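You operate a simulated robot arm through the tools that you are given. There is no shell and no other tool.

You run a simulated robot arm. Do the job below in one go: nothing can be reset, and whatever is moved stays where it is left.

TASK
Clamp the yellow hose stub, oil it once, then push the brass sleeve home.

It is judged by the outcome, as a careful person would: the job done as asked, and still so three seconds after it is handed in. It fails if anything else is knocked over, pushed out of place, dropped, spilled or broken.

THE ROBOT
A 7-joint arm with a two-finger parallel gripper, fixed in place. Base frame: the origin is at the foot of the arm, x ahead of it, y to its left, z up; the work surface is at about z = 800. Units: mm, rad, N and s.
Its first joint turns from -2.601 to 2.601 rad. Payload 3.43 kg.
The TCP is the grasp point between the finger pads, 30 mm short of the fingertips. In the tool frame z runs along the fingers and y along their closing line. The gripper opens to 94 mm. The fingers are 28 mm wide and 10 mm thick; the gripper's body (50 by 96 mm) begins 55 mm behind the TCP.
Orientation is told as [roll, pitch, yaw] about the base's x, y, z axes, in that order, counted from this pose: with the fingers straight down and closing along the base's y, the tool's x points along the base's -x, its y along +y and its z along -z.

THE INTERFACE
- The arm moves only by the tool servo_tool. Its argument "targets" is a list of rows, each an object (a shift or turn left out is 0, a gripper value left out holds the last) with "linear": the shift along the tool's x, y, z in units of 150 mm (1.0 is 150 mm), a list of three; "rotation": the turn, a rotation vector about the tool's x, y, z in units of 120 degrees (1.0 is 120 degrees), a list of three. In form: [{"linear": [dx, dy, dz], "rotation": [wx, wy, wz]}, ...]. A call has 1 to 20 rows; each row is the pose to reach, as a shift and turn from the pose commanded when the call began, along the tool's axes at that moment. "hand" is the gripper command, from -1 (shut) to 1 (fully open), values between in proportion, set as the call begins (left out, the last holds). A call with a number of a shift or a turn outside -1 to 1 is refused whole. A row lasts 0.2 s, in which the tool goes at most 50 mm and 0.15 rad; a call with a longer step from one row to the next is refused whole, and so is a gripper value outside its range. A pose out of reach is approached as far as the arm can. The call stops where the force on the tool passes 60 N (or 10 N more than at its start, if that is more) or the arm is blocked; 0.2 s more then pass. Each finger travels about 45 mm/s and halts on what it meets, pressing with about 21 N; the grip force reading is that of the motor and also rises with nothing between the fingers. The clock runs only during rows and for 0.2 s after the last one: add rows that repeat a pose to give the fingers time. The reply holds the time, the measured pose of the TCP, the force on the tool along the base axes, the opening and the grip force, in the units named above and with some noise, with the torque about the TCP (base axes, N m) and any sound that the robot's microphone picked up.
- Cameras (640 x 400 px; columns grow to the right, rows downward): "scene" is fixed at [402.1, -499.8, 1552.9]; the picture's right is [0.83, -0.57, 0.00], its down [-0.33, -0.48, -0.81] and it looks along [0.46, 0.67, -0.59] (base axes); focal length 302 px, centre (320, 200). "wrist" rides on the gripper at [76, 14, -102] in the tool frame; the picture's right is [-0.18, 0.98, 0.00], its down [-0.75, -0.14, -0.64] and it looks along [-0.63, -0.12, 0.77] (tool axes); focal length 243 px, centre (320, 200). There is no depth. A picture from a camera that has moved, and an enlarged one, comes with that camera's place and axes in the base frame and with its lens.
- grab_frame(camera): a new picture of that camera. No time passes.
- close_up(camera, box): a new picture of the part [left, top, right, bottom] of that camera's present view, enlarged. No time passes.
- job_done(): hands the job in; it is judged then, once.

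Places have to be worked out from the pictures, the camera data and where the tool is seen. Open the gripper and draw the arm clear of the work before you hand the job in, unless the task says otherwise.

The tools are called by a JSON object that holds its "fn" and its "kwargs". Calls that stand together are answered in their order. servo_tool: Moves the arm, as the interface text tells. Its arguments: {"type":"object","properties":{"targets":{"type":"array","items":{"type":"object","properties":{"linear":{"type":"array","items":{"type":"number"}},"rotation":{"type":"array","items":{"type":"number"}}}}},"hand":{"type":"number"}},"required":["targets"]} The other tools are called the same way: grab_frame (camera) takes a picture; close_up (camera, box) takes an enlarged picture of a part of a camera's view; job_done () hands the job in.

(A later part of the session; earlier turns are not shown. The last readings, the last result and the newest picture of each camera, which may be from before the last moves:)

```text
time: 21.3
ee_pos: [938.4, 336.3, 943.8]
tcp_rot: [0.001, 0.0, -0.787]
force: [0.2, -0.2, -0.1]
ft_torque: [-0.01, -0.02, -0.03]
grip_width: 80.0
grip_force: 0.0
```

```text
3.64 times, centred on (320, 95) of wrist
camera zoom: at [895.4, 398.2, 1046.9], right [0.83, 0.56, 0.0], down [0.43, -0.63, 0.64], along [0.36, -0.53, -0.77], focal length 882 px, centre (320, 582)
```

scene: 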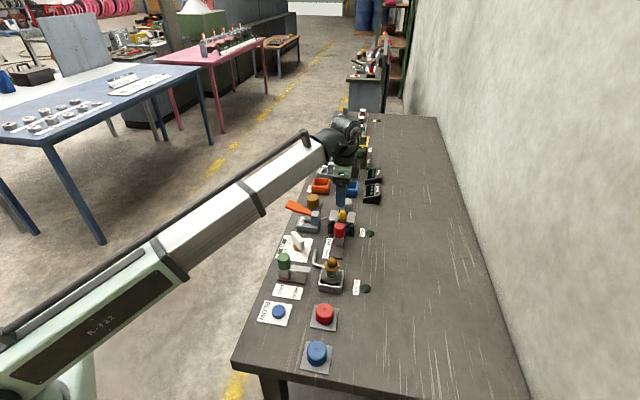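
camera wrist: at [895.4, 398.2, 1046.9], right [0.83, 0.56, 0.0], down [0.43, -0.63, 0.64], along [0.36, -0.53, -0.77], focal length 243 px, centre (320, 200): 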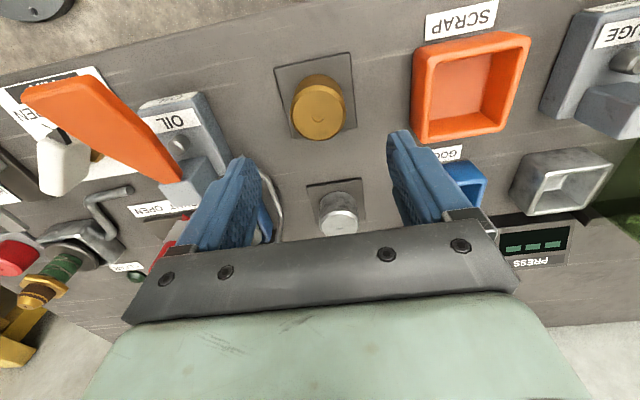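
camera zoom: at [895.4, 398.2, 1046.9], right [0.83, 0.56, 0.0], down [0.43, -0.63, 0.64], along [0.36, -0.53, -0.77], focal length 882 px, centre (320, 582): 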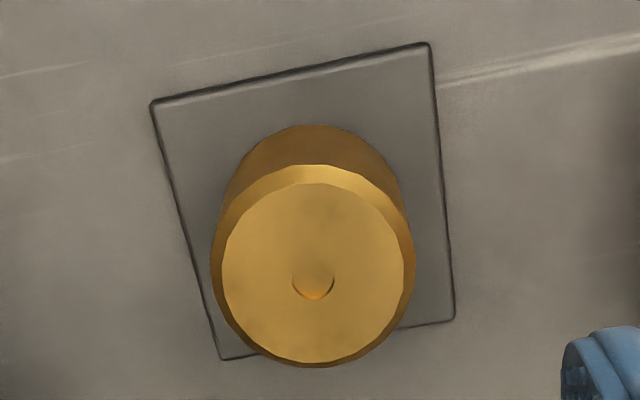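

The sleeve sits almost exactly under the gripper (2 mm off along the closing line). I correct that and go down so the fingertips grip its upper half.

{"fn": "servo_tool", "kwargs": {"targets": [{"linear": [-0.003, -0.013, 0.0]}, {"linear": [-0.003, -0.013, 0.2]}, {"linear": [-0.003, -0.013, 0.38]}, {"linear": [-0.003, -0.013, 0.52]}, {"linear": [-0.003, -0.013, 0.619]}, {"linear": [-0.003, -0.013, 0.619]}]}}

{"fn": "servo_tool", "kwargs": {"targets": [{"linear": [0, 0, 0]}, {"linear": [0, 0, 0]}, {"linear": [0, 0, 0]}, {"linear": [0, 0, 0]}, {"linear": [0, 0, 0]}, {"linear": [0, 0, 0]}], "hand": -1}}

{"fn": "grab_frame", "kwargs": {"camera": "wrist"}}

{"fn": "close_up", "kwargs": {"camera": "scene", "box": [270, 150, 390, 230]}}

```text
time: 22.7
ee_pos: [936.9, 333.9, 851.9]
tcp_rot: [0.002, 0.0, -0.785]
force: [0.0, 0.5, 0.7]
ft_torque: [-0.02, 0.01, -0.01]
grip_width: 80.0
grip_force: 0.0
```

```text
time: 24.1
ee_pos: [937.1, 334.8, 852.1]
tcp_rot: [0.002, 0.0, -0.785]
force: [1.4, -0.7, 0.4]
ft_torque: [0.0, 0.01, -0.02]
grip_width: 47.0
grip_force: 20.6
```

```text
taken
camera wrist: at [893.8, 395.7, 954.8], right [0.83, 0.56, 0.0], down [0.43, -0.63, 0.64], along [0.36, -0.53, -0.77], focal length 243 px, centre (320, 200)
```

wrist: 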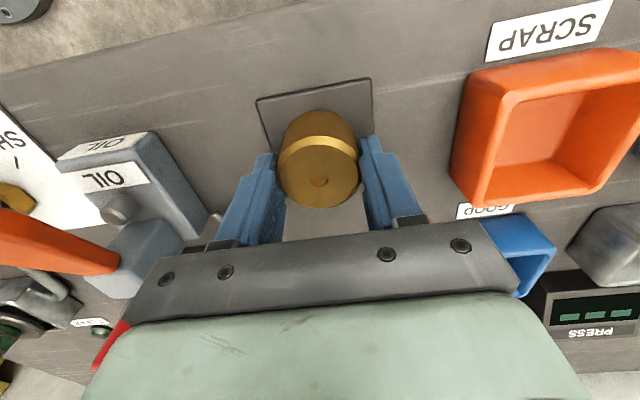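

```text
5.00 times, centred on (330, 190) of scene
camera zoom: at [402.1, -499.8, 1552.9], right [0.83, -0.57, 0.0], down [-0.33, -0.48, -0.81], along [0.46, 0.67, -0.59], focal length 1510 px, centre (270, 250)
```

zoom: 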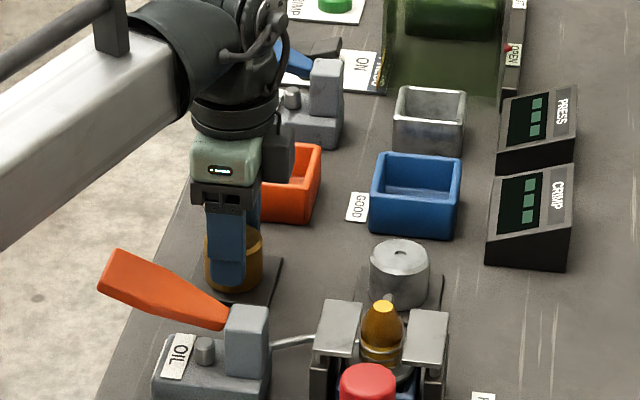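

The sleeve is held at 47 mm. I check its exact centre relative to the fingers.

{"fn": "close_up", "kwargs": {"camera": "wrist", "box": [240, 90, 400, 220]}}

```text
3.08 times, centred on (320, 155) of wrist
camera zoom: at [893.8, 395.7, 954.8], right [0.83, 0.56, 0.0], down [0.43, -0.63, 0.64], along [0.36, -0.53, -0.77], focal length 746 px, centre (320, 338)
```

zoom: 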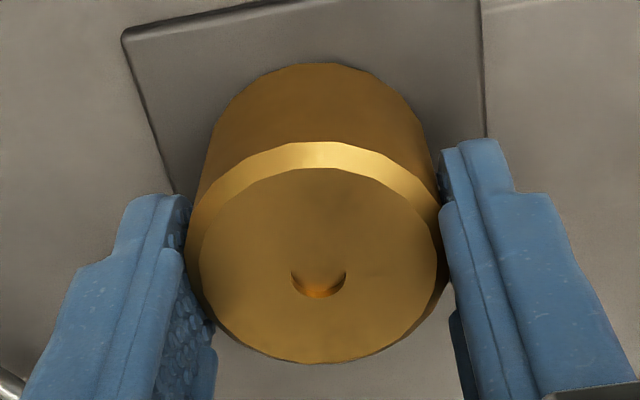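

The sleeve is centred in the fingers. I lift it straight up by about 148 mm and check it comes along.

{"fn": "servo_tool", "kwargs": {"targets": [{"linear": [0, 0, -0.06]}, {"linear": [0, 0, -0.2]}, {"linear": [0, 0, -0.4]}, {"linear": [0, 0, -0.6]}, {"linear": [0, 0, -0.8]}, {"linear": [0, 0, -0.987]}, {"linear": [0, 0, -0.987]}]}}

{"fn": "grab_frame", "kwargs": {"camera": "wrist"}}

{"fn": "grab_frame", "kwargs": {"camera": "scene"}}

```text
time: 25.7
ee_pos: [936.6, 333.0, 999.0]
tcp_rot: [0.002, -0.001, -0.785]
force: [0.1, -0.7, 0.2]
ft_torque: [-0.03, -0.02, 0.03]
grip_width: 47.3
grip_force: 21.0
```

```text
taken
camera wrist: at [893.1, 394.7, 1101.8], right [0.83, 0.56, 0.0], down [0.43, -0.63, 0.64], along [0.36, -0.53, -0.77], focal length 243 px, centre (320, 200)
```

wrist: 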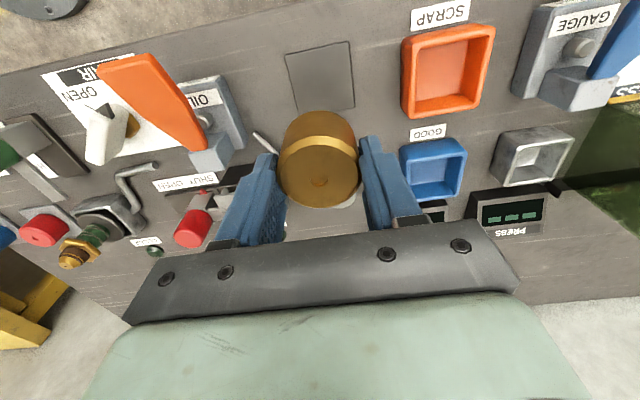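

```text
taken
```

scene: 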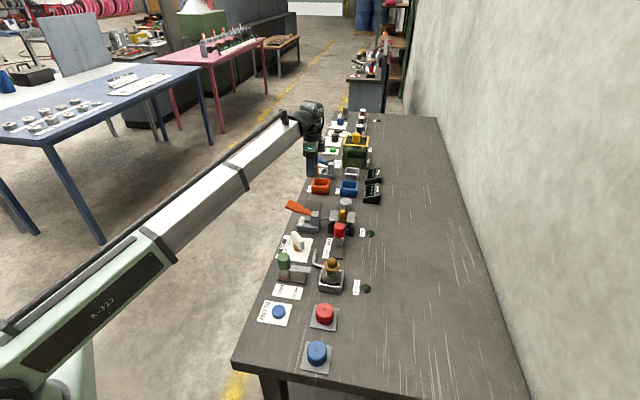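

The sleeve is lifted cleanly. I carry it over to above the stub, still high (sleeve bottom at z≈950).

{"fn": "servo_tool", "kwargs": {"targets": [{"linear": [-0.1, -0.09, 0]}, {"linear": [-0.26, -0.24, 0]}, {"linear": [-0.42, -0.39, 0]}, {"linear": [-0.58, -0.54, 0]}, {"linear": [-0.74, -0.685, 0]}, {"linear": [-0.896, -0.829, 0]}, {"linear": [-0.896, -0.829, 0]}, {"linear": [-0.896, -0.829, 0]}]}}

{"fn": "grab_frame", "kwargs": {"camera": "wrist"}}

{"fn": "close_up", "kwargs": {"camera": "wrist", "box": [240, 20, 400, 220]}}

{"fn": "close_up", "kwargs": {"camera": "scene", "box": [310, 165, 374, 237]}}

```text
time: 27.5
ee_pos: [944.9, 150.3, 1000.2]
tcp_rot: [0.002, -0.001, -0.786]
force: [-0.2, -0.7, -1.4]
ft_torque: [0.0, 0.04, -0.02]
grip_width: 47.5
grip_force: 21.2
```

```text
taken
camera wrist: at [901.5, 212.3, 1102.7], right [0.83, 0.56, 0.0], down [0.43, -0.63, 0.64], along [0.36, -0.53, -0.77], focal length 243 px, centre (320, 200)
```

wrist: 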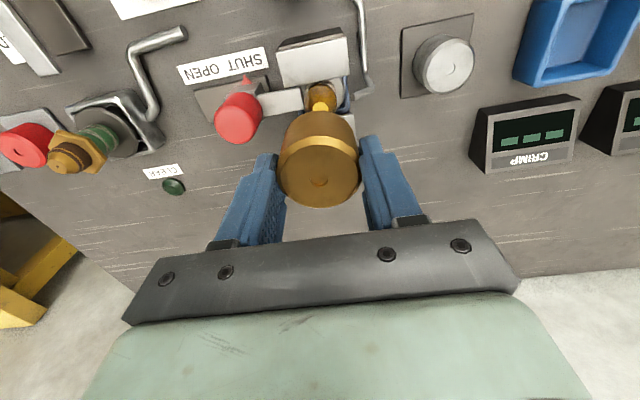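

```text
2.00 times, centred on (320, 120) of wrist
camera zoom: at [901.5, 212.3, 1102.7], right [0.83, 0.56, 0.0], down [0.43, -0.63, 0.64], along [0.36, -0.53, -0.77], focal length 485 px, centre (320, 360)
```

zoom: 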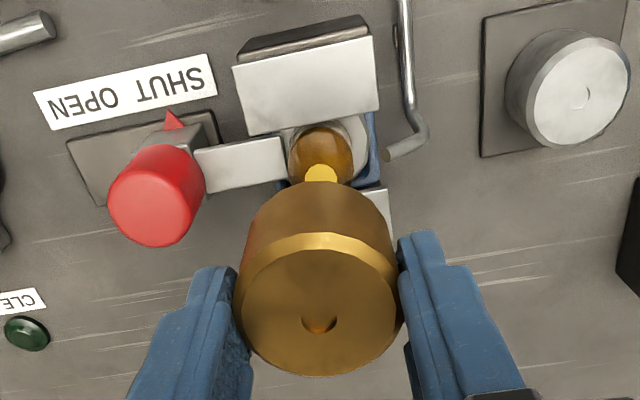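

```text
5.56 times, centred on (342, 201) of scene
camera zoom: at [402.1, -499.8, 1552.9], right [0.83, -0.57, 0.0], down [-0.33, -0.48, -0.81], along [0.46, 0.67, -0.59], focal length 1678 px, centre (198, 194)
```

zoom: 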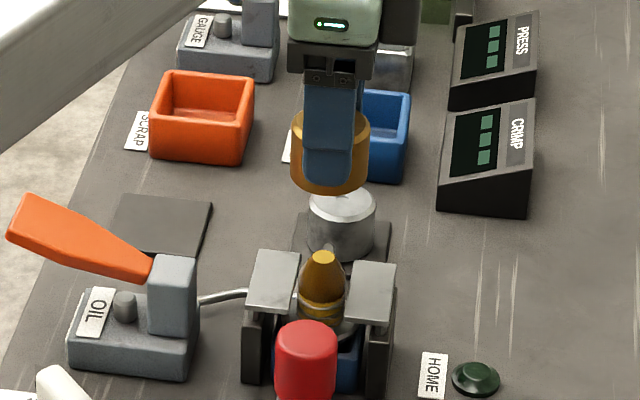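

Both cameras show the sleeve nearly coaxial with the stub. I take high-zoom pictures for the final alignment.

{"fn": "close_up", "kwargs": {"camera": "scene", "box": [324, 180, 360, 204]}}

{"fn": "close_up", "kwargs": {"camera": "scene", "box": [324, 202, 360, 226]}}

{"fn": "close_up", "kwargs": {"camera": "wrist", "box": [290, 70, 350, 120]}}

{"fn": "close_up", "kwargs": {"camera": "wrist", "box": [270, 105, 370, 215]}}

```text
16.00 times, centred on (342, 192) of scene
camera zoom: at [402.1, -499.8, 1552.9], right [0.83, -0.57, 0.0], down [-0.33, -0.48, -0.81], along [0.46, 0.67, -0.59], focal length 4832 px, centre (-32, 328)
```

zoom: 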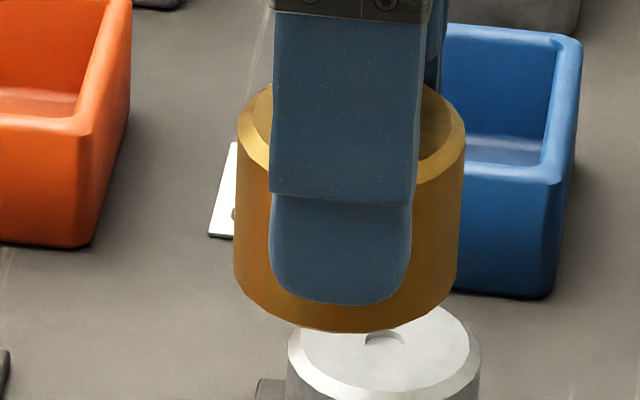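

```text
16.00 times, centred on (342, 214) of scene
camera zoom: at [402.1, -499.8, 1552.9], right [0.83, -0.57, 0.0], down [-0.33, -0.48, -0.81], along [0.46, 0.67, -0.59], focal length 4832 px, centre (-32, -24)
```

zoom: 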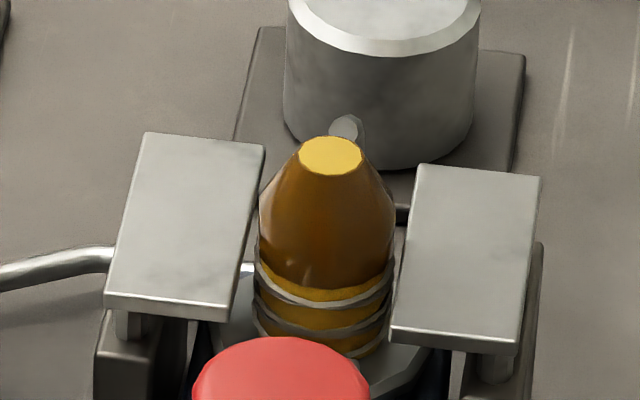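

```text
8.00 times, centred on (320, 95) of wrist
camera zoom: at [901.5, 212.3, 1102.7], right [0.83, 0.56, 0.0], down [0.43, -0.63, 0.64], along [0.36, -0.53, -0.77], focal length 1941 px, centre (320, 1040)
```

zoom: 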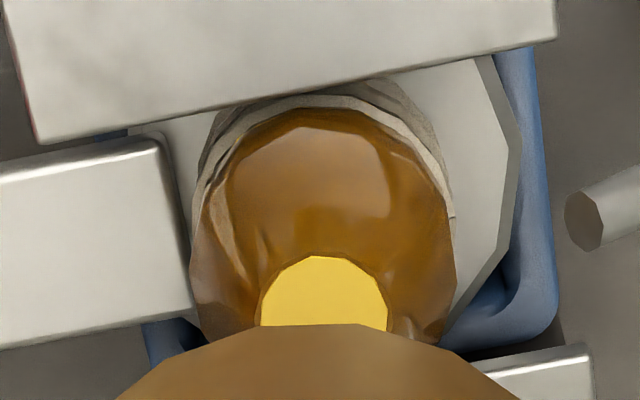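

```text
3.64 times, centred on (320, 160) of wrist
camera zoom: at [901.5, 212.3, 1102.7], right [0.83, 0.56, 0.0], down [0.43, -0.63, 0.64], along [0.36, -0.53, -0.77], focal length 882 px, centre (320, 346)
```

zoom: 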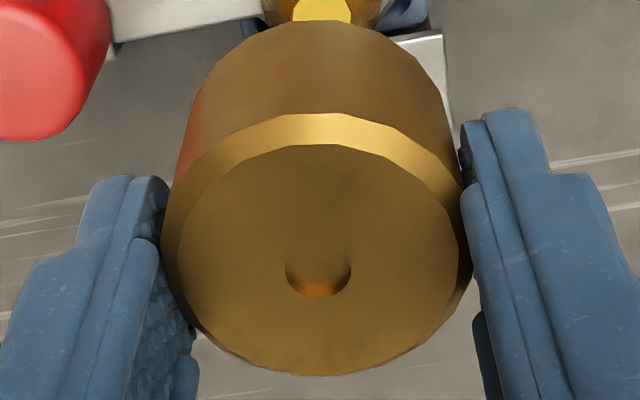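

Alignment: in the scene view sleeve and stub have the same lateral position (≈80.5 mm both), and in the wrist view the stub is about 0.6 mm further along the closing line. I correct that and lower to just above the stub's tip.

{"fn": "servo_tool", "kwargs": {"targets": [{"linear": [0, 0.004, 0.08]}, {"linear": [0, 0.004, 0.16]}, {"linear": [0, 0.004, 0.24]}, {"linear": [0, 0.004, 0.32]}, {"linear": [0, 0.004, 0.367]}, {"linear": [0, 0.004, 0.367]}, {"linear": [0, 0.004, 0.367]}]}}

{"fn": "close_up", "kwargs": {"camera": "scene", "box": [318, 185, 366, 221]}}

{"fn": "close_up", "kwargs": {"camera": "wrist", "box": [240, 40, 400, 220]}}

```text
time: 29.1
ee_pos: [944.7, 151.3, 943.7]
tcp_rot: [0.0, 0.001, -0.786]
force: [0.0, 0.3, -0.6]
ft_torque: [-0.01, -0.02, -0.03]
grip_width: 47.3
grip_force: 20.7
```

```text
11.11 times, centred on (342, 203) of scene
camera zoom: at [402.1, -499.8, 1552.9], right [0.83, -0.57, 0.0], down [-0.33, -0.48, -0.81], along [0.46, 0.67, -0.59], focal length 3355 px, centre (76, 167)
```

zoom: 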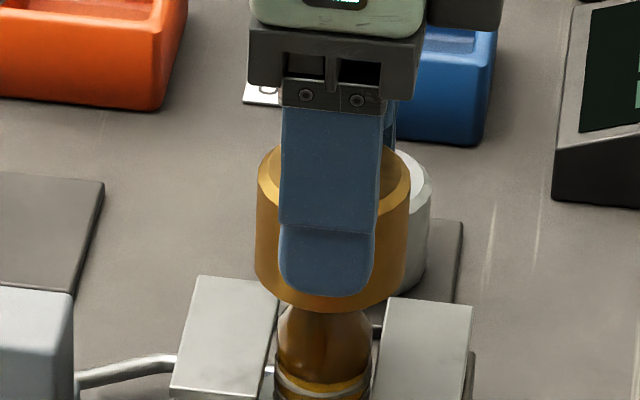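

```text
2.22 times, centred on (320, 130) of wrist
camera zoom: at [902.1, 212.8, 1047.1], right [0.83, 0.56, 0.0], down [0.43, -0.63, 0.64], along [0.36, -0.53, -0.77], focal length 539 px, centre (320, 356)
```

zoom: 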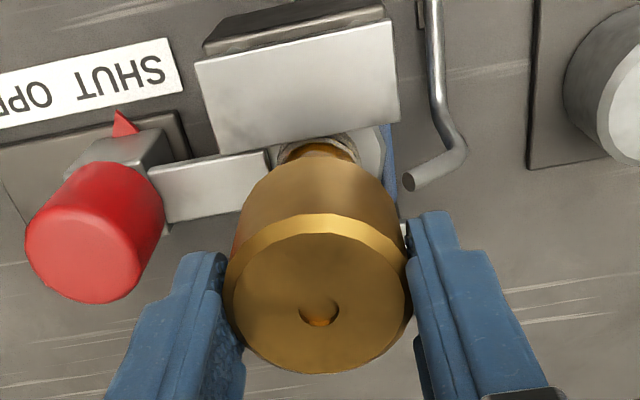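

The sleeve is right over the tip. I lower slowly, 2 mm per row, and read the force.

{"fn": "servo_tool", "kwargs": {"targets": [{"linear": [0, 0, 0.013]}, {"linear": [0, 0, 0.027]}, {"linear": [0, 0, 0.04]}, {"linear": [0, 0, 0.053]}, {"linear": [0, 0, 0.067]}, {"linear": [0, 0, 0.08]}, {"linear": [0, 0, 0.08]}]}}

{"fn": "close_up", "kwargs": {"camera": "scene", "box": [318, 185, 366, 221]}}

{"fn": "close_up", "kwargs": {"camera": "wrist", "box": [240, 40, 400, 220]}}

```text
time: 30.7
ee_pos: [944.8, 151.5, 932.0]
tcp_rot: [0.003, 0.0, -0.785]
force: [-0.5, 0.5, 0.3]
ft_torque: [-0.05, 0.0, 0.03]
grip_width: 47.1
grip_force: 21.1
```

```text
11.11 times, centred on (342, 203) of scene
camera zoom: at [402.1, -499.8, 1552.9], right [0.83, -0.57, 0.0], down [-0.33, -0.48, -0.81], along [0.46, 0.67, -0.59], focal length 3355 px, centre (76, 167)
```

zoom: 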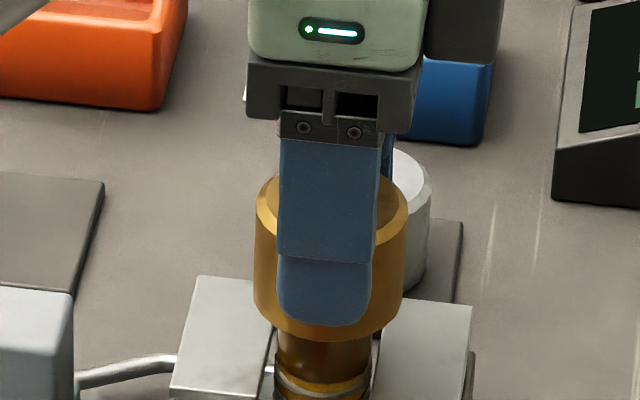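

```text
2.22 times, centred on (320, 130) of wrist
camera zoom: at [902.3, 213.4, 1035.1], right [0.83, 0.56, 0.0], down [0.43, -0.63, 0.64], along [0.36, -0.53, -0.77], focal length 539 px, centre (320, 356)
```

zoom: 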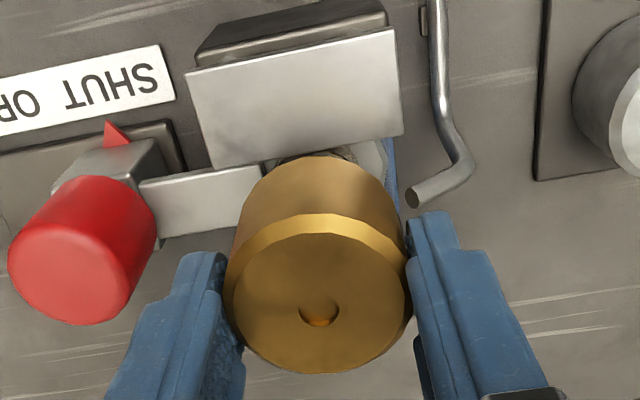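

No force yet at TCP z=932 (sleeve bottom about 883). I continue in 2 mm steps.

{"fn": "servo_tool", "kwargs": {"targets": [{"linear": [0, 0, 0.013]}, {"linear": [0, 0, 0.027]}, {"linear": [0, 0, 0.04]}, {"linear": [0, 0, 0.053]}, {"linear": [0, 0, 0.053]}]}}

{"fn": "close_up", "kwargs": {"camera": "scene", "box": [310, 190, 390, 250]}}

{"fn": "close_up", "kwargs": {"camera": "wrist", "box": [240, 40, 400, 220]}}

```text
time: 31.9
ee_pos: [945.1, 150.8, 924.2]
tcp_rot: [0.002, -0.001, -0.785]
force: [0.5, -0.4, -1.5]
ft_torque: [0.0, 0.01, 0.03]
grip_width: 47.3
grip_force: 21.2
```

```text
6.67 times, centred on (350, 220) of scene
camera zoom: at [402.1, -499.8, 1552.9], right [0.83, -0.57, 0.0], down [-0.33, -0.48, -0.81], along [0.46, 0.67, -0.59], focal length 2013 px, centre (120, 67)
```

zoom: 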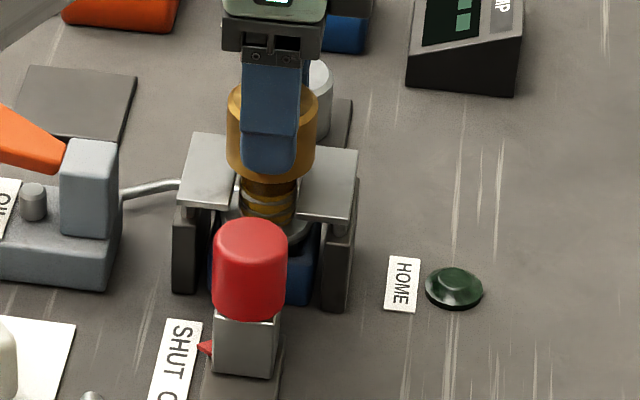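

```text
2.22 times, centred on (320, 130) of wrist
camera zoom: at [902.1, 213.3, 1027.2], right [0.83, 0.56, 0.0], down [0.43, -0.63, 0.64], along [0.36, -0.53, -0.77], focal length 539 px, centre (320, 356)
```

zoom: 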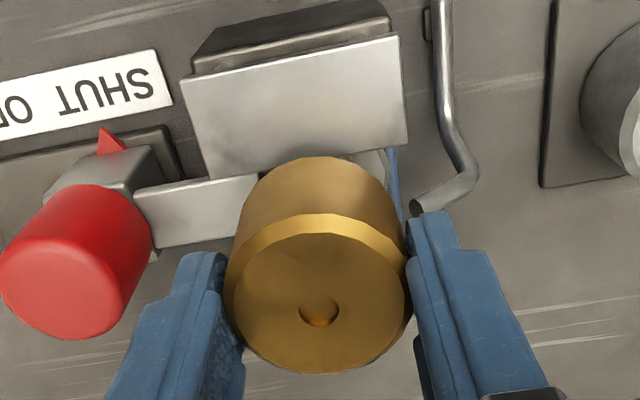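

Still only about 1.5 N. I continue down in small steps toward the jaw tops.

{"fn": "servo_tool", "kwargs": {"targets": [{"linear": [0, 0, 0.01]}, {"linear": [0, 0, 0.02]}, {"linear": [0, 0, 0.03]}, {"linear": [0, 0, 0.04]}, {"linear": [0, 0, 0.04]}]}}

{"fn": "close_up", "kwargs": {"camera": "scene", "box": [310, 190, 390, 250]}}

{"fn": "close_up", "kwargs": {"camera": "wrist", "box": [240, 40, 400, 220]}}

```text
time: 33.1
ee_pos: [943.6, 151.2, 918.4]
tcp_rot: [0.001, -0.001, -0.787]
force: [-0.2, 0.0, -1.1]
ft_torque: [0.0, 0.03, -0.02]
grip_width: 47.3
grip_force: 20.7
```

```text
6.67 times, centred on (350, 220) of scene
camera zoom: at [402.1, -499.8, 1552.9], right [0.83, -0.57, 0.0], down [-0.33, -0.48, -0.81], along [0.46, 0.67, -0.59], focal length 2013 px, centre (120, 67)
```

zoom: 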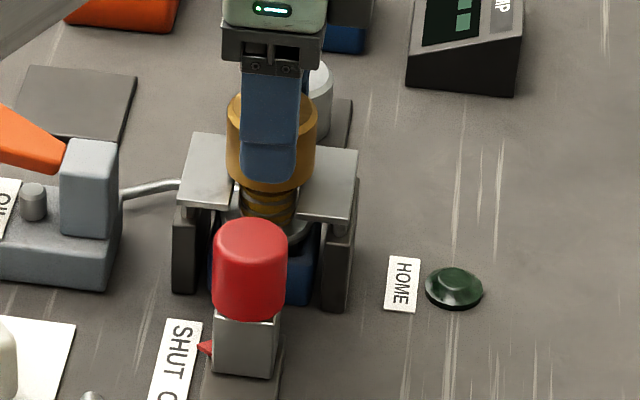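

```text
2.22 times, centred on (320, 130) of wrist
camera zoom: at [902.1, 213.2, 1021.4], right [0.83, 0.56, 0.0], down [0.43, -0.63, 0.64], along [0.36, -0.53, -0.77], focal length 539 px, centre (320, 356)
```

zoom: 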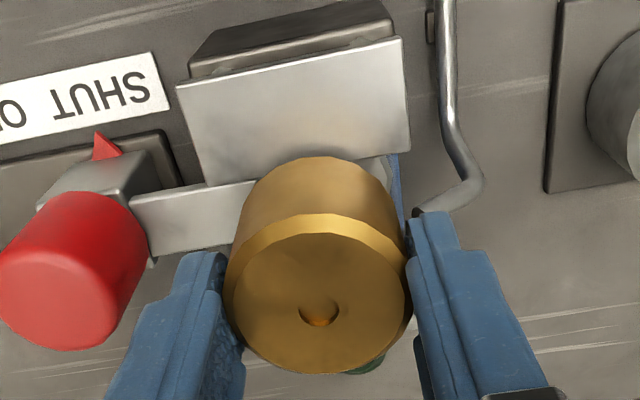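

Still no resistance. I continue carefully, 1.5 mm at a time, watching the force and the lamp.

{"fn": "servo_tool", "kwargs": {"targets": [{"linear": [0, 0, 0.01]}, {"linear": [0, 0, 0.02]}, {"linear": [0, 0, 0.03]}, {"linear": [0, 0, 0.03]}]}}

{"fn": "close_up", "kwargs": {"camera": "scene", "box": [310, 190, 390, 250]}}

{"fn": "close_up", "kwargs": {"camera": "wrist", "box": [240, 40, 400, 220]}}

```text
time: 34.1
ee_pos: [945.1, 150.6, 913.7]
tcp_rot: [0.0, 0.001, -0.785]
force: [0.0, -0.2, -0.1]
ft_torque: [-0.01, 0.0, 0.0]
grip_width: 47.1
grip_force: 20.8
```

```text
6.67 times, centred on (350, 220) of scene
camera zoom: at [402.1, -499.8, 1552.9], right [0.83, -0.57, 0.0], down [-0.33, -0.48, -0.81], along [0.46, 0.67, -0.59], focal length 2013 px, centre (120, 67)
```

zoom: 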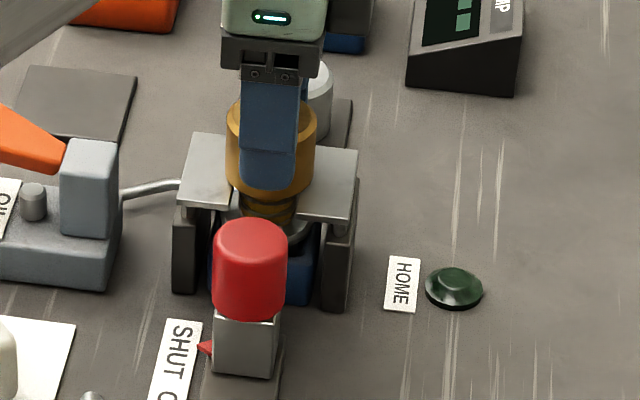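

```text
2.22 times, centred on (320, 130) of wrist
camera zoom: at [901.7, 213.1, 1016.7], right [0.83, 0.56, 0.0], down [0.43, -0.63, 0.64], along [0.36, -0.53, -0.77], focal length 539 px, centre (320, 356)
```

zoom: 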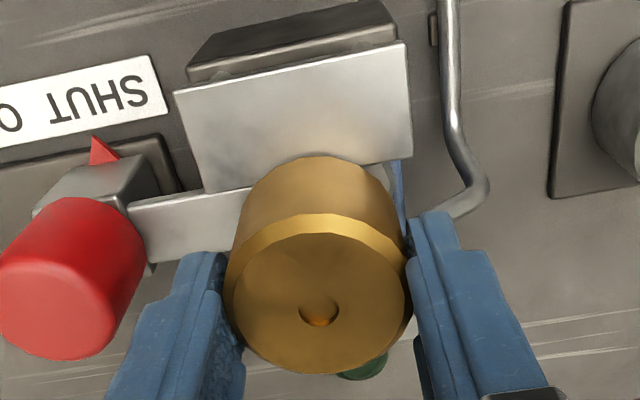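

No contact force yet; the right fingertip is near the oil spout's tip, so I look closely before going further.

{"fn": "close_up", "kwargs": {"camera": "scene", "box": [328, 200, 368, 230]}}

{"fn": "close_up", "kwargs": {"camera": "wrist", "box": [300, 40, 380, 140]}}

```text
13.33 times, centred on (348, 215) of scene
camera zoom: at [402.1, -499.8, 1552.9], right [0.83, -0.57, 0.0], down [-0.33, -0.48, -0.81], along [0.46, 0.67, -0.59], focal length 4026 px, centre (-53, 0)
```

zoom: 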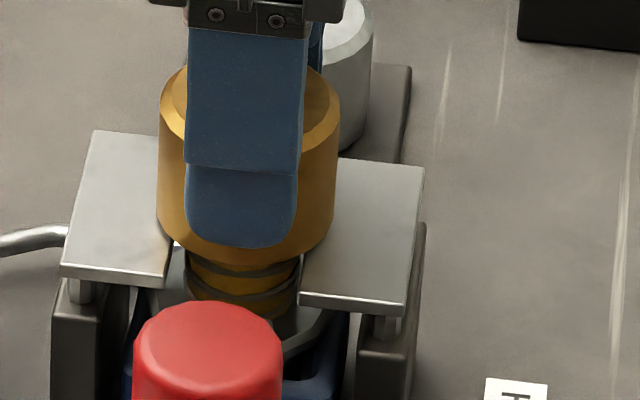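

```text
4.00 times, centred on (340, 90) of wrist
camera zoom: at [901.7, 213.1, 1016.7], right [0.83, 0.56, 0.0], down [0.43, -0.63, 0.64], along [0.36, -0.53, -0.77], focal length 970 px, centre (240, 640)
```

zoom: 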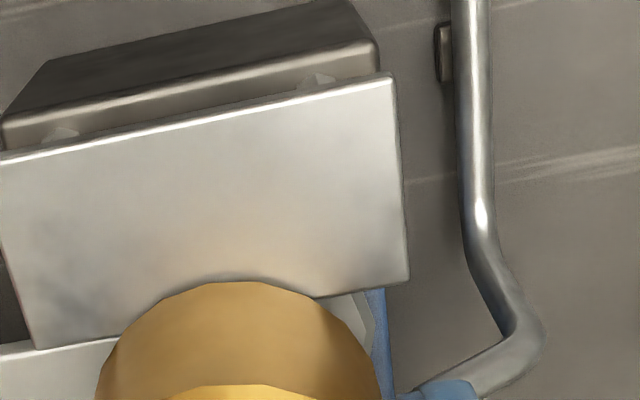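

The sleeve is about to reach the plates and the finger still clears the spout by several mm. I keep lowering 1 mm per row.

{"fn": "servo_tool", "kwargs": {"targets": [{"linear": [0, 0, 0.007]}, {"linear": [0, 0, 0.013]}, {"linear": [0, 0, 0.02]}, {"linear": [0, 0, 0.02]}]}}

{"fn": "close_up", "kwargs": {"camera": "scene", "box": [320, 200, 384, 248]}}

{"fn": "close_up", "kwargs": {"camera": "wrist", "box": [300, 40, 380, 140]}}

```text
time: 35.1
ee_pos: [944.1, 150.9, 909.9]
tcp_rot: [0.001, 0.001, -0.785]
force: [-0.3, 0.6, 0.9]
ft_torque: [0.03, 0.03, 0.02]
grip_width: 47.4
grip_force: 20.8
```

```text
8.33 times, centred on (352, 224) of scene
camera zoom: at [402.1, -499.8, 1552.9], right [0.83, -0.57, 0.0], down [-0.33, -0.48, -0.81], along [0.46, 0.67, -0.59], focal length 2516 px, centre (53, 0)
```

zoom: 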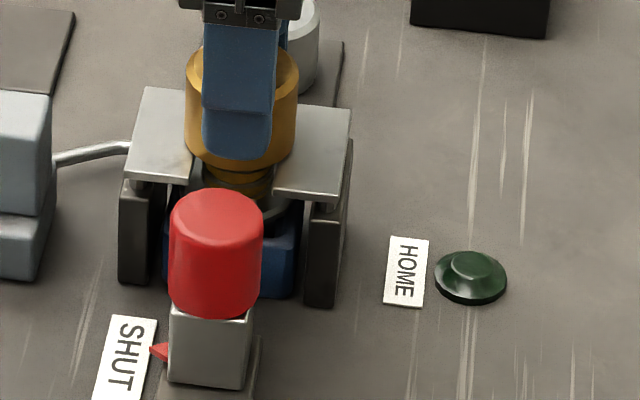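

```text
4.00 times, centred on (340, 90) of wrist
camera zoom: at [901.8, 213.2, 1013.8], right [0.83, 0.56, 0.0], down [0.43, -0.63, 0.64], along [0.36, -0.53, -0.77], focal length 970 px, centre (240, 640)
```

zoom: 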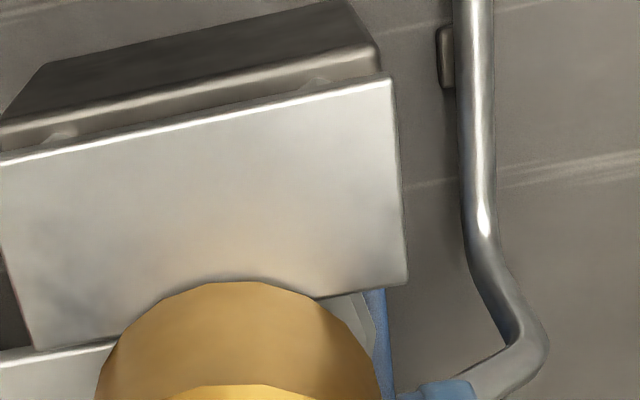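

{"fn": "close_up", "kwargs": {"camera": "scene", "box": [328, 200, 368, 230]}}

```text
13.33 times, centred on (348, 215) of scene
camera zoom: at [402.1, -499.8, 1552.9], right [0.83, -0.57, 0.0], down [-0.33, -0.48, -0.81], along [0.46, 0.67, -0.59], focal length 4026 px, centre (-53, 0)
```

zoom: 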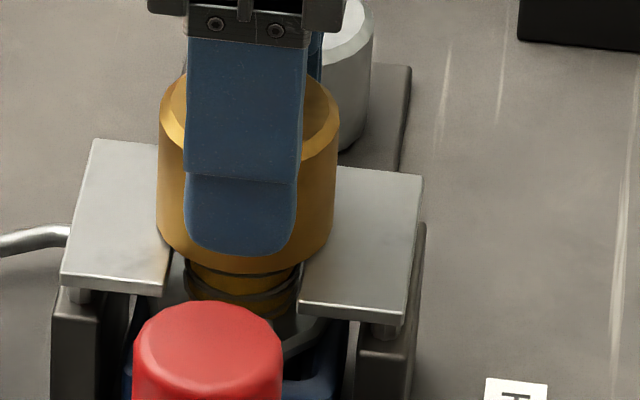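

The scene view shows the sleeve has met the two sprung plates and is already pressing them down about 3 mm with hardly any force. To avoid the finger meeting the oil spout, I release here (the sleeve is well over the stub), rise, and will push from above with closed fingers.

{"fn": "servo_tool", "kwargs": {"targets": [{"linear": [0, 0, 0]}, {"linear": [0, 0, 0]}, {"linear": [0, 0, 0]}], "hand": 0.34}}

{"fn": "close_up", "kwargs": {"camera": "scene", "box": [320, 200, 384, 248]}}

{"fn": "close_up", "kwargs": {"camera": "wrist", "box": [240, 40, 400, 220]}}

```text
time: 35.9
ee_pos: [945.3, 150.7, 911.3]
tcp_rot: [0.001, 0.002, -0.785]
force: [0.2, 0.3, 0.2]
ft_torque: [0.01, 0.01, 0.0]
grip_width: 62.9
grip_force: 0.0
```

```text
8.33 times, centred on (352, 224) of scene
camera zoom: at [402.1, -499.8, 1552.9], right [0.83, -0.57, 0.0], down [-0.33, -0.48, -0.81], along [0.46, 0.67, -0.59], focal length 2516 px, centre (53, 0)
```

zoom: 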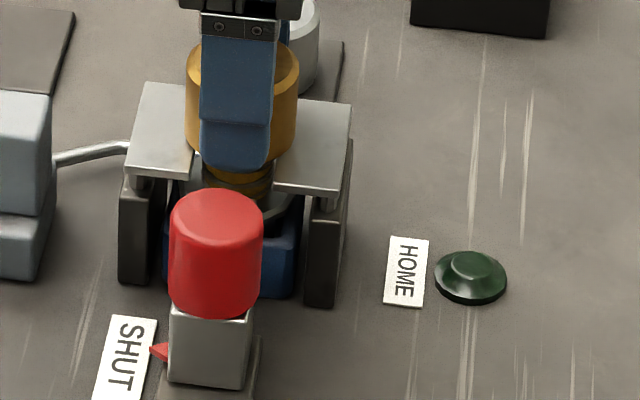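

```text
2.22 times, centred on (320, 130) of wrist
camera zoom: at [901.8, 213.1, 1013.8], right [0.83, 0.56, 0.0], down [0.43, -0.63, 0.64], along [0.36, -0.53, -0.77], focal length 539 px, centre (320, 356)
```

zoom: 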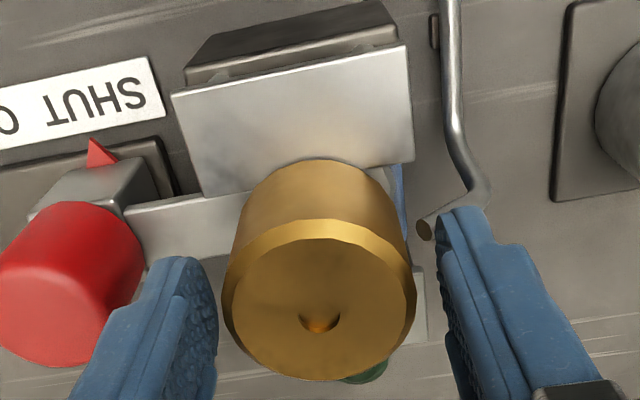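

The sleeve stands upright on the stub after release. I rise straight up 65 mm and check.

{"fn": "servo_tool", "kwargs": {"targets": [{"linear": [0, 0, -0.05]}, {"linear": [0, 0, -0.15]}, {"linear": [0, 0, -0.3]}, {"linear": [0, 0, -0.433]}, {"linear": [0, 0, -0.433]}]}}

{"fn": "grab_frame", "kwargs": {"camera": "wrist"}}

{"fn": "close_up", "kwargs": {"camera": "scene", "box": [310, 190, 390, 250]}}

{"fn": "close_up", "kwargs": {"camera": "wrist", "box": [260, 50, 380, 190]}}

```text
time: 37.1
ee_pos: [944.1, 150.5, 975.1]
tcp_rot: [0.003, 0.001, -0.784]
force: [-0.4, 0.6, 0.8]
ft_torque: [-0.05, -0.01, -0.01]
grip_width: 62.9
grip_force: 0.0
```

```text
taken
camera wrist: at [901.6, 213.2, 1078.7], right [0.83, 0.56, 0.0], down [0.43, -0.63, 0.64], along [0.36, -0.53, -0.77], focal length 243 px, centre (320, 200)
```

wrist: 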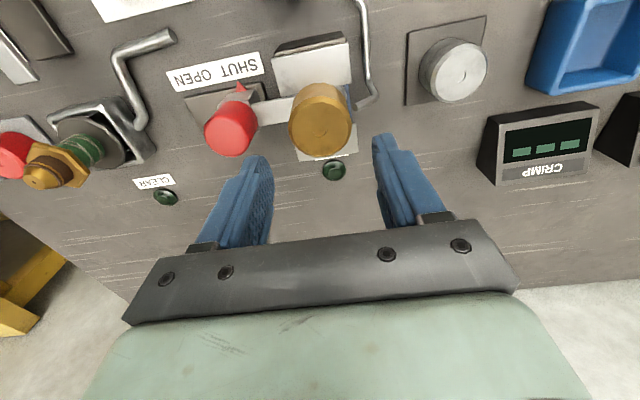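

```text
6.67 times, centred on (350, 220) of scene
camera zoom: at [402.1, -499.8, 1552.9], right [0.83, -0.57, 0.0], down [-0.33, -0.48, -0.81], along [0.46, 0.67, -0.59], focal length 2013 px, centre (120, 67)
```

zoom: 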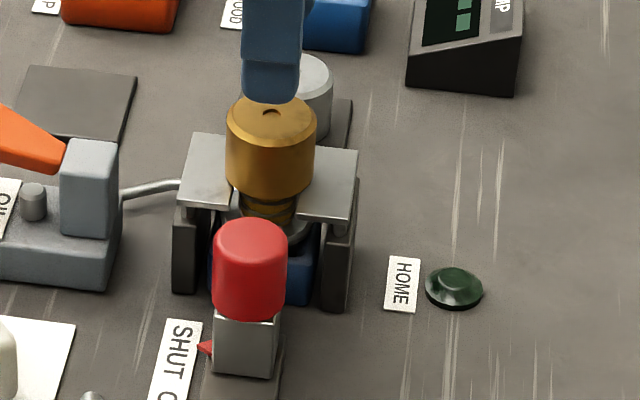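

```text
2.86 times, centred on (320, 120) of wrist
camera zoom: at [901.6, 213.2, 1078.7], right [0.83, 0.56, 0.0], down [0.43, -0.63, 0.64], along [0.36, -0.53, -0.77], focal length 693 px, centre (320, 429)
```

zoom: 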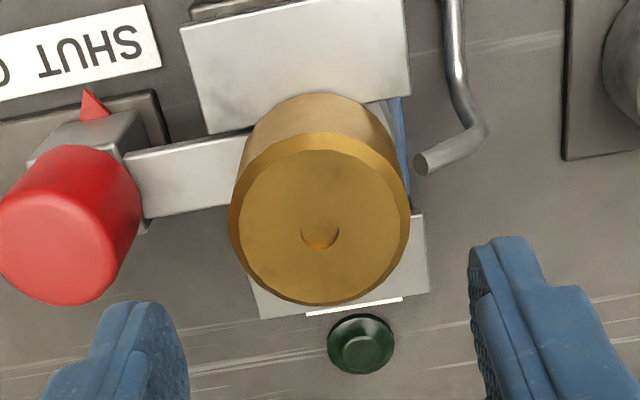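

The sleeve sits upright and coaxial on the stub, HOME lamp still dark. I shut the fingers and press down on the sleeve's top centre.

{"fn": "servo_tool", "kwargs": {"targets": [{"linear": [0, 0, 0]}, {"linear": [0, 0, 0]}, {"linear": [0, 0, 0]}, {"linear": [0, 0, 0]}, {"linear": [0, 0, 0]}], "hand": -1}}

{"fn": "servo_tool", "kwargs": {"targets": [{"linear": [0, 0, 0.08]}, {"linear": [0, 0, 0.14]}, {"linear": [0, 0, 0.17]}, {"linear": [0, 0, 0.19]}, {"linear": [0, 0, 0.205]}, {"linear": [0, 0, 0.22]}, {"linear": [0, 0, 0.235]}, {"linear": [0, 0, 0.25]}, {"linear": [0, 0, 0.25]}]}}

{"fn": "close_up", "kwargs": {"camera": "scene", "box": [310, 190, 390, 250]}}

{"fn": "grab_frame", "kwargs": {"camera": "wrist"}}

```text
time: 38.3
ee_pos: [944.3, 151.0, 973.1]
tcp_rot: [0.002, 0.0, -0.785]
force: [0.4, 0.4, 0.7]
ft_torque: [-0.02, -0.02, 0.02]
grip_width: 0.2
grip_force: 20.7
```

```text
time: 40.3
ee_pos: [944.9, 151.7, 938.3]
tcp_rot: [0.001, 0.0, -0.784]
force: [0.4, -0.3, 0.1]
ft_torque: [0.0, 0.03, -0.01]
grip_width: 0.0
grip_force: 21.2
```

```text
6.67 times, centred on (350, 220) of scene
camera zoom: at [402.1, -499.8, 1552.9], right [0.83, -0.57, 0.0], down [-0.33, -0.48, -0.81], along [0.46, 0.67, -0.59], focal length 2013 px, centre (120, 67)
```

zoom: 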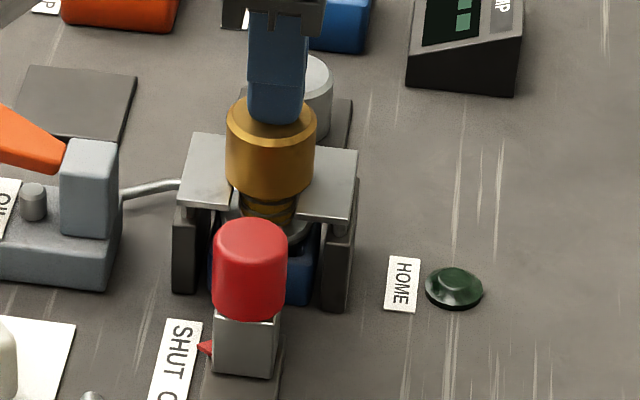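

```text
taken
camera wrist: at [901.8, 213.4, 1041.1], right [0.83, 0.56, 0.0], down [0.43, -0.63, 0.64], along [0.36, -0.53, -0.77], focal length 243 px, centre (320, 200)
```

wrist: 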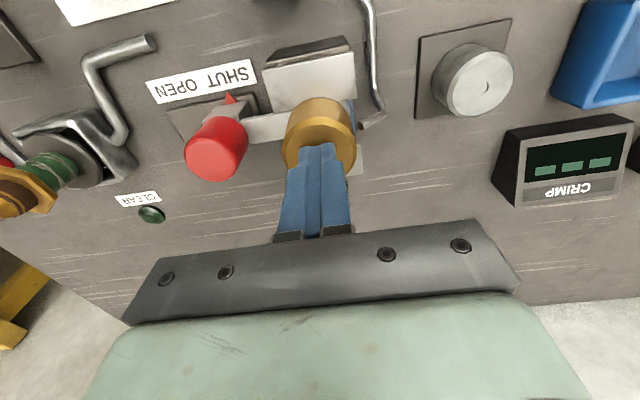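

The fingertips are at the sleeve's top, no force yet. I press on, 1.5 mm per row.

{"fn": "servo_tool", "kwargs": {"targets": [{"linear": [0, 0, 0.01]}, {"linear": [0, 0, 0.02]}, {"linear": [0, 0, 0.03]}, {"linear": [0, 0, 0.04]}, {"linear": [0, 0, 0.05]}, {"linear": [0, 0, 0.06]}, {"linear": [0, 0, 0.06]}]}}

{"fn": "close_up", "kwargs": {"camera": "scene", "box": [310, 190, 390, 250]}}

```text
time: 41.9
ee_pos: [945.6, 149.9, 928.7]
tcp_rot: [0.003, 0.0, -0.784]
force: [0.2, -0.6, -1.4]
ft_torque: [-0.04, 0.01, -0.02]
grip_width: 0.0
grip_force: 21.2
```

```text
6.67 times, centred on (350, 220) of scene
camera zoom: at [402.1, -499.8, 1552.9], right [0.83, -0.57, 0.0], down [-0.33, -0.48, -0.81], along [0.46, 0.67, -0.59], focal length 2013 px, centre (120, 67)
```

zoom: 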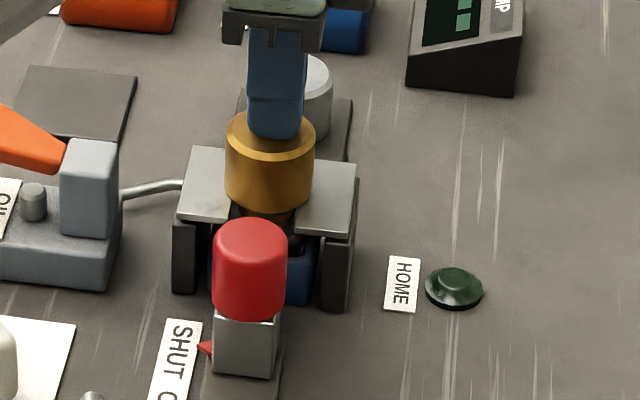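

The sleeve and plates have gone down another ~8 mm; lamp still dark. I continue pressing in 1 mm rows.

{"fn": "servo_tool", "kwargs": {"targets": [{"linear": [0, 0, 0.007]}, {"linear": [0, 0, 0.014]}, {"linear": [0, 0, 0.021]}, {"linear": [0, 0, 0.028]}, {"linear": [0, 0, 0.035]}, {"linear": [0, 0, 0.042]}, {"linear": [0, 0, 0.042]}]}}

{"fn": "close_up", "kwargs": {"camera": "scene", "box": [310, 190, 390, 250]}}

```text
time: 43.5
ee_pos: [945.2, 152.1, 923.7]
tcp_rot: [0.003, -0.002, -0.786]
force: [1.2, 1.9, 26.6]
ft_torque: [0.11, 0.01, 0.02]
grip_width: 0.0
grip_force: 21.7
```

```text
6.67 times, centred on (350, 220) of scene
camera zoom: at [402.1, -499.8, 1552.9], right [0.83, -0.57, 0.0], down [-0.33, -0.48, -0.81], along [0.46, 0.67, -0.59], focal length 2013 px, centre (120, 67)
```

zoom: 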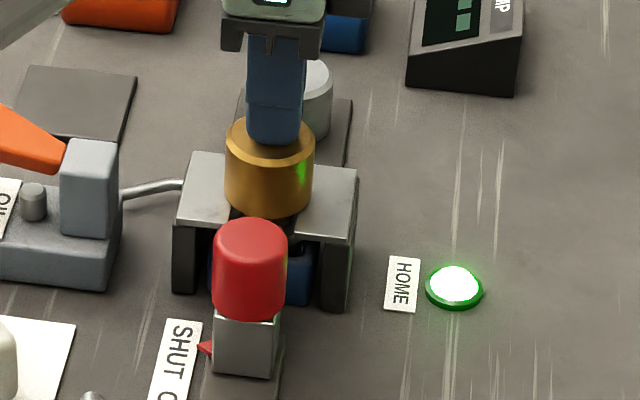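

The HOME lamp has lit with 27 N on the tool. I ease off a few mm to see whether the sleeve stays home.

{"fn": "servo_tool", "kwargs": {"targets": [{"linear": [0, 0, -0.01]}, {"linear": [0, 0, -0.02]}, {"linear": [0, 0, -0.04]}, {"linear": [0, 0, -0.06]}, {"linear": [0, 0, -0.06]}]}}

{"fn": "close_up", "kwargs": {"camera": "scene", "box": [310, 190, 390, 250]}}

```text
time: 44.7
ee_pos: [944.0, 151.0, 931.9]
tcp_rot: [0.003, -0.001, -0.784]
force: [0.3, 0.6, -0.7]
ft_torque: [-0.02, 0.01, 0.0]
grip_width: 0.0
grip_force: 21.4
```

```text
6.67 times, centred on (350, 220) of scene
camera zoom: at [402.1, -499.8, 1552.9], right [0.83, -0.57, 0.0], down [-0.33, -0.48, -0.81], along [0.46, 0.67, -0.59], focal length 2013 px, centre (120, 67)
```

zoom: 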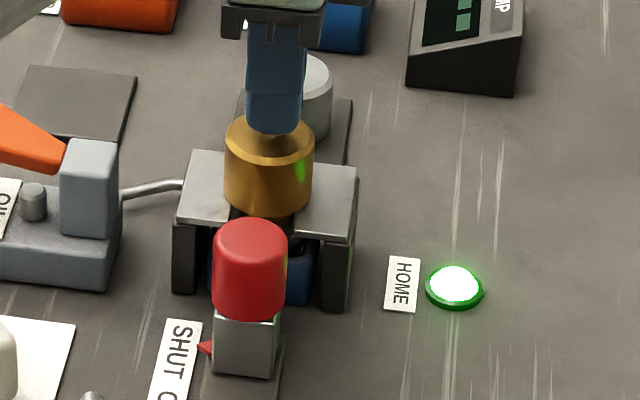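

The lamp stays lit with the tool off the sleeve. I wait a second and check that it doesn't creep back up.

{"fn": "servo_tool", "kwargs": {"targets": [{"linear": [0, 0, -0.1]}, {"linear": [0, 0, -0.2]}, {"linear": [0, 0, -0.3]}, {"linear": [0, 0, -0.4]}, {"linear": [0, 0, -0.4]}, {"linear": [0, 0, -0.4]}, {"linear": [0, 0, -0.4]}, {"linear": [0, 0, -0.4]}, {"linear": [0, 0, -0.4]}, {"linear": [0, 0, -0.4]}]}}

{"fn": "close_up", "kwargs": {"camera": "scene", "box": [310, 190, 390, 250]}}

{"fn": "close_up", "kwargs": {"camera": "scene", "box": [328, 200, 368, 230]}}

{"fn": "grab_frame", "kwargs": {"camera": "wrist"}}

```text
time: 46.9
ee_pos: [946.2, 150.3, 991.1]
tcp_rot: [0.001, 0.0, -0.787]
force: [1.0, -0.2, 0.3]
ft_torque: [0.0, 0.04, -0.02]
grip_width: 0.0
grip_force: 21.2
```

```text
6.67 times, centred on (350, 220) of scene
camera zoom: at [402.1, -499.8, 1552.9], right [0.83, -0.57, 0.0], down [-0.33, -0.48, -0.81], along [0.46, 0.67, -0.59], focal length 2013 px, centre (120, 67)
```

zoom: 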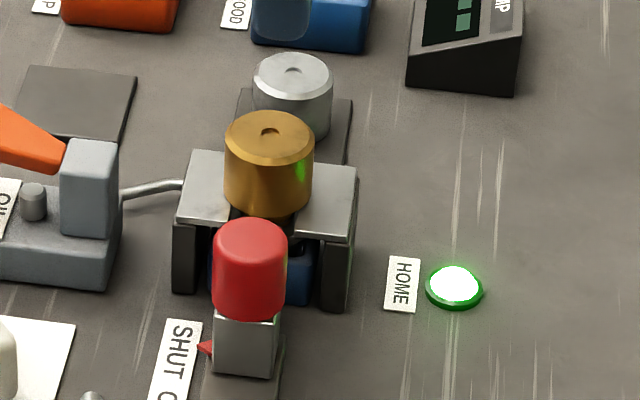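

```text
13.33 times, centred on (348, 215) of scene
camera zoom: at [402.1, -499.8, 1552.9], right [0.83, -0.57, 0.0], down [-0.33, -0.48, -0.81], along [0.46, 0.67, -0.59], focal length 4026 px, centre (-53, 0)
```

zoom: 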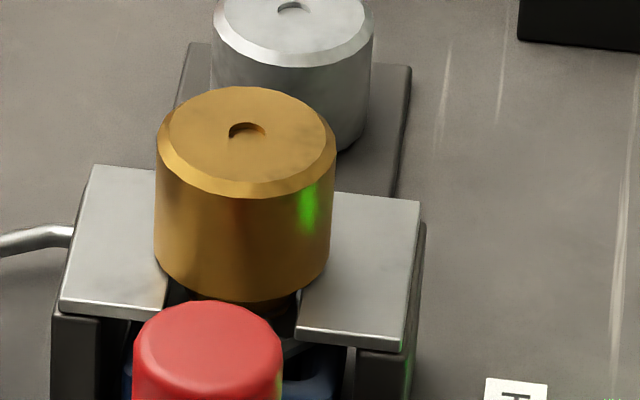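

```text
taken
camera wrist: at [902.4, 213.0, 1094.8], right [0.83, 0.56, 0.0], down [0.43, -0.63, 0.64], along [0.36, -0.53, -0.77], focal length 243 px, centre (320, 200)
```

wrist: 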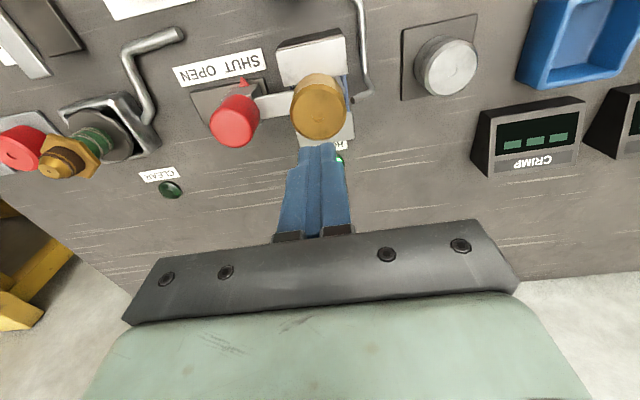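

The lamp stays lit and the sleeve hasn't moved. I open the gripper and draw the arm up and back, clear of the bench.

{"fn": "servo_tool", "kwargs": {"targets": [{"linear": [0, 0, -0.25]}, {"linear": [0, 0, -0.5]}, {"linear": [0.1, 0, -0.75]}, {"linear": [0.3, 0, -0.95]}, {"linear": [0.55, 0, -1.0]}, {"linear": [0.8, 0, -1.0]}, {"linear": [1.0, 0, -1.0]}, {"linear": [1.0, 0, -1.0]}, {"linear": [1.0, 0, -1.0]}], "hand": 1}}

{"fn": "grab_frame", "kwargs": {"camera": "scene"}}

{"fn": "close_up", "kwargs": {"camera": "scene", "box": [240, 170, 400, 280]}}

{"fn": "close_up", "kwargs": {"camera": "scene", "box": [310, 190, 390, 250]}}

{"fn": "grab_frame", "kwargs": {"camera": "wrist"}}

```text
time: 48.9
ee_pos: [837.6, 256.2, 1140.7]
tcp_rot: [0.001, -0.001, -0.783]
force: [-0.6, -0.1, 0.1]
ft_torque: [-0.01, -0.05, 0.01]
grip_width: 94.1
grip_force: 0.0
```

```text
taken
```

scene: 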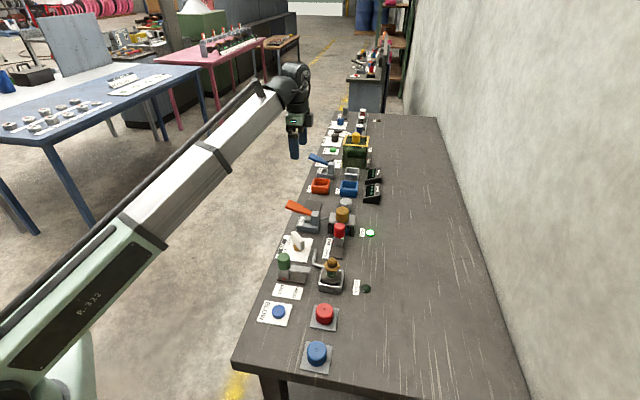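

```text
3.64 times, centred on (320, 225) of scene
camera zoom: at [402.1, -499.8, 1552.9], right [0.83, -0.57, 0.0], down [-0.33, -0.48, -0.81], along [0.46, 0.67, -0.59], focal length 1098 px, centre (320, 109)
```

zoom: 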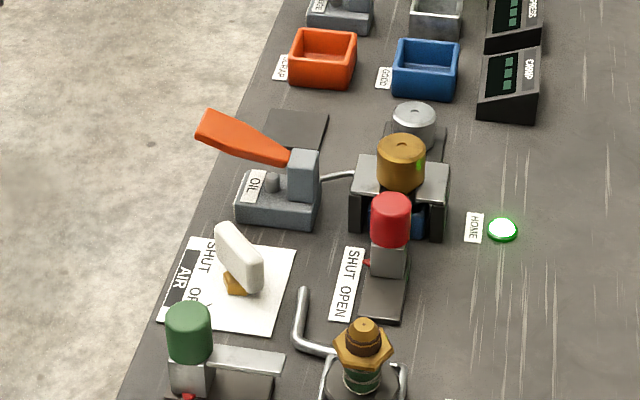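

```text
6.67 times, centred on (350, 220) of scene
camera zoom: at [402.1, -499.8, 1552.9], right [0.83, -0.57, 0.0], down [-0.33, -0.48, -0.81], along [0.46, 0.67, -0.59], focal length 2013 px, centre (120, 67)
```

zoom: 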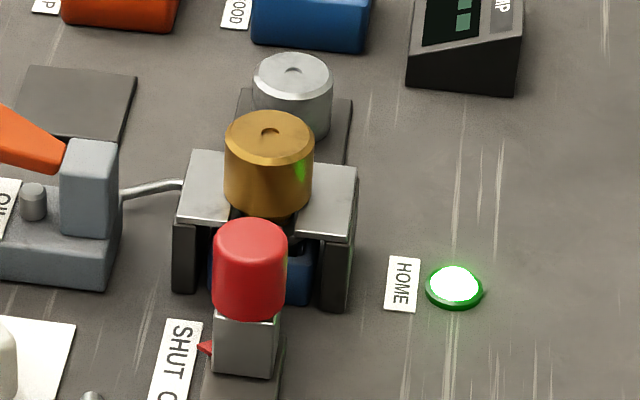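

```text
taken
camera wrist: at [794.8, 319.4, 1243.7], right [0.83, 0.56, 0.0], down [0.43, -0.63, 0.64], along [0.36, -0.53, -0.77], focal length 243 px, centre (320, 200)
```

wrist: 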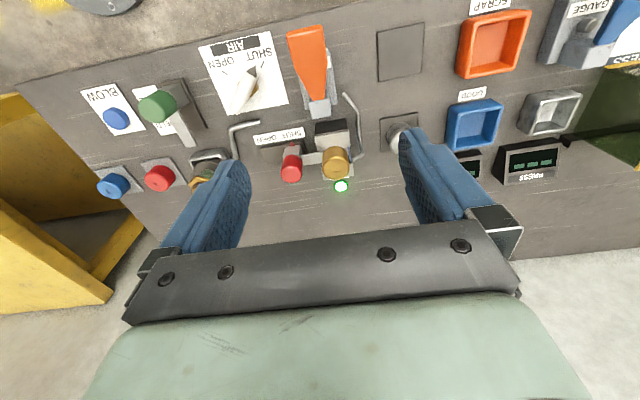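

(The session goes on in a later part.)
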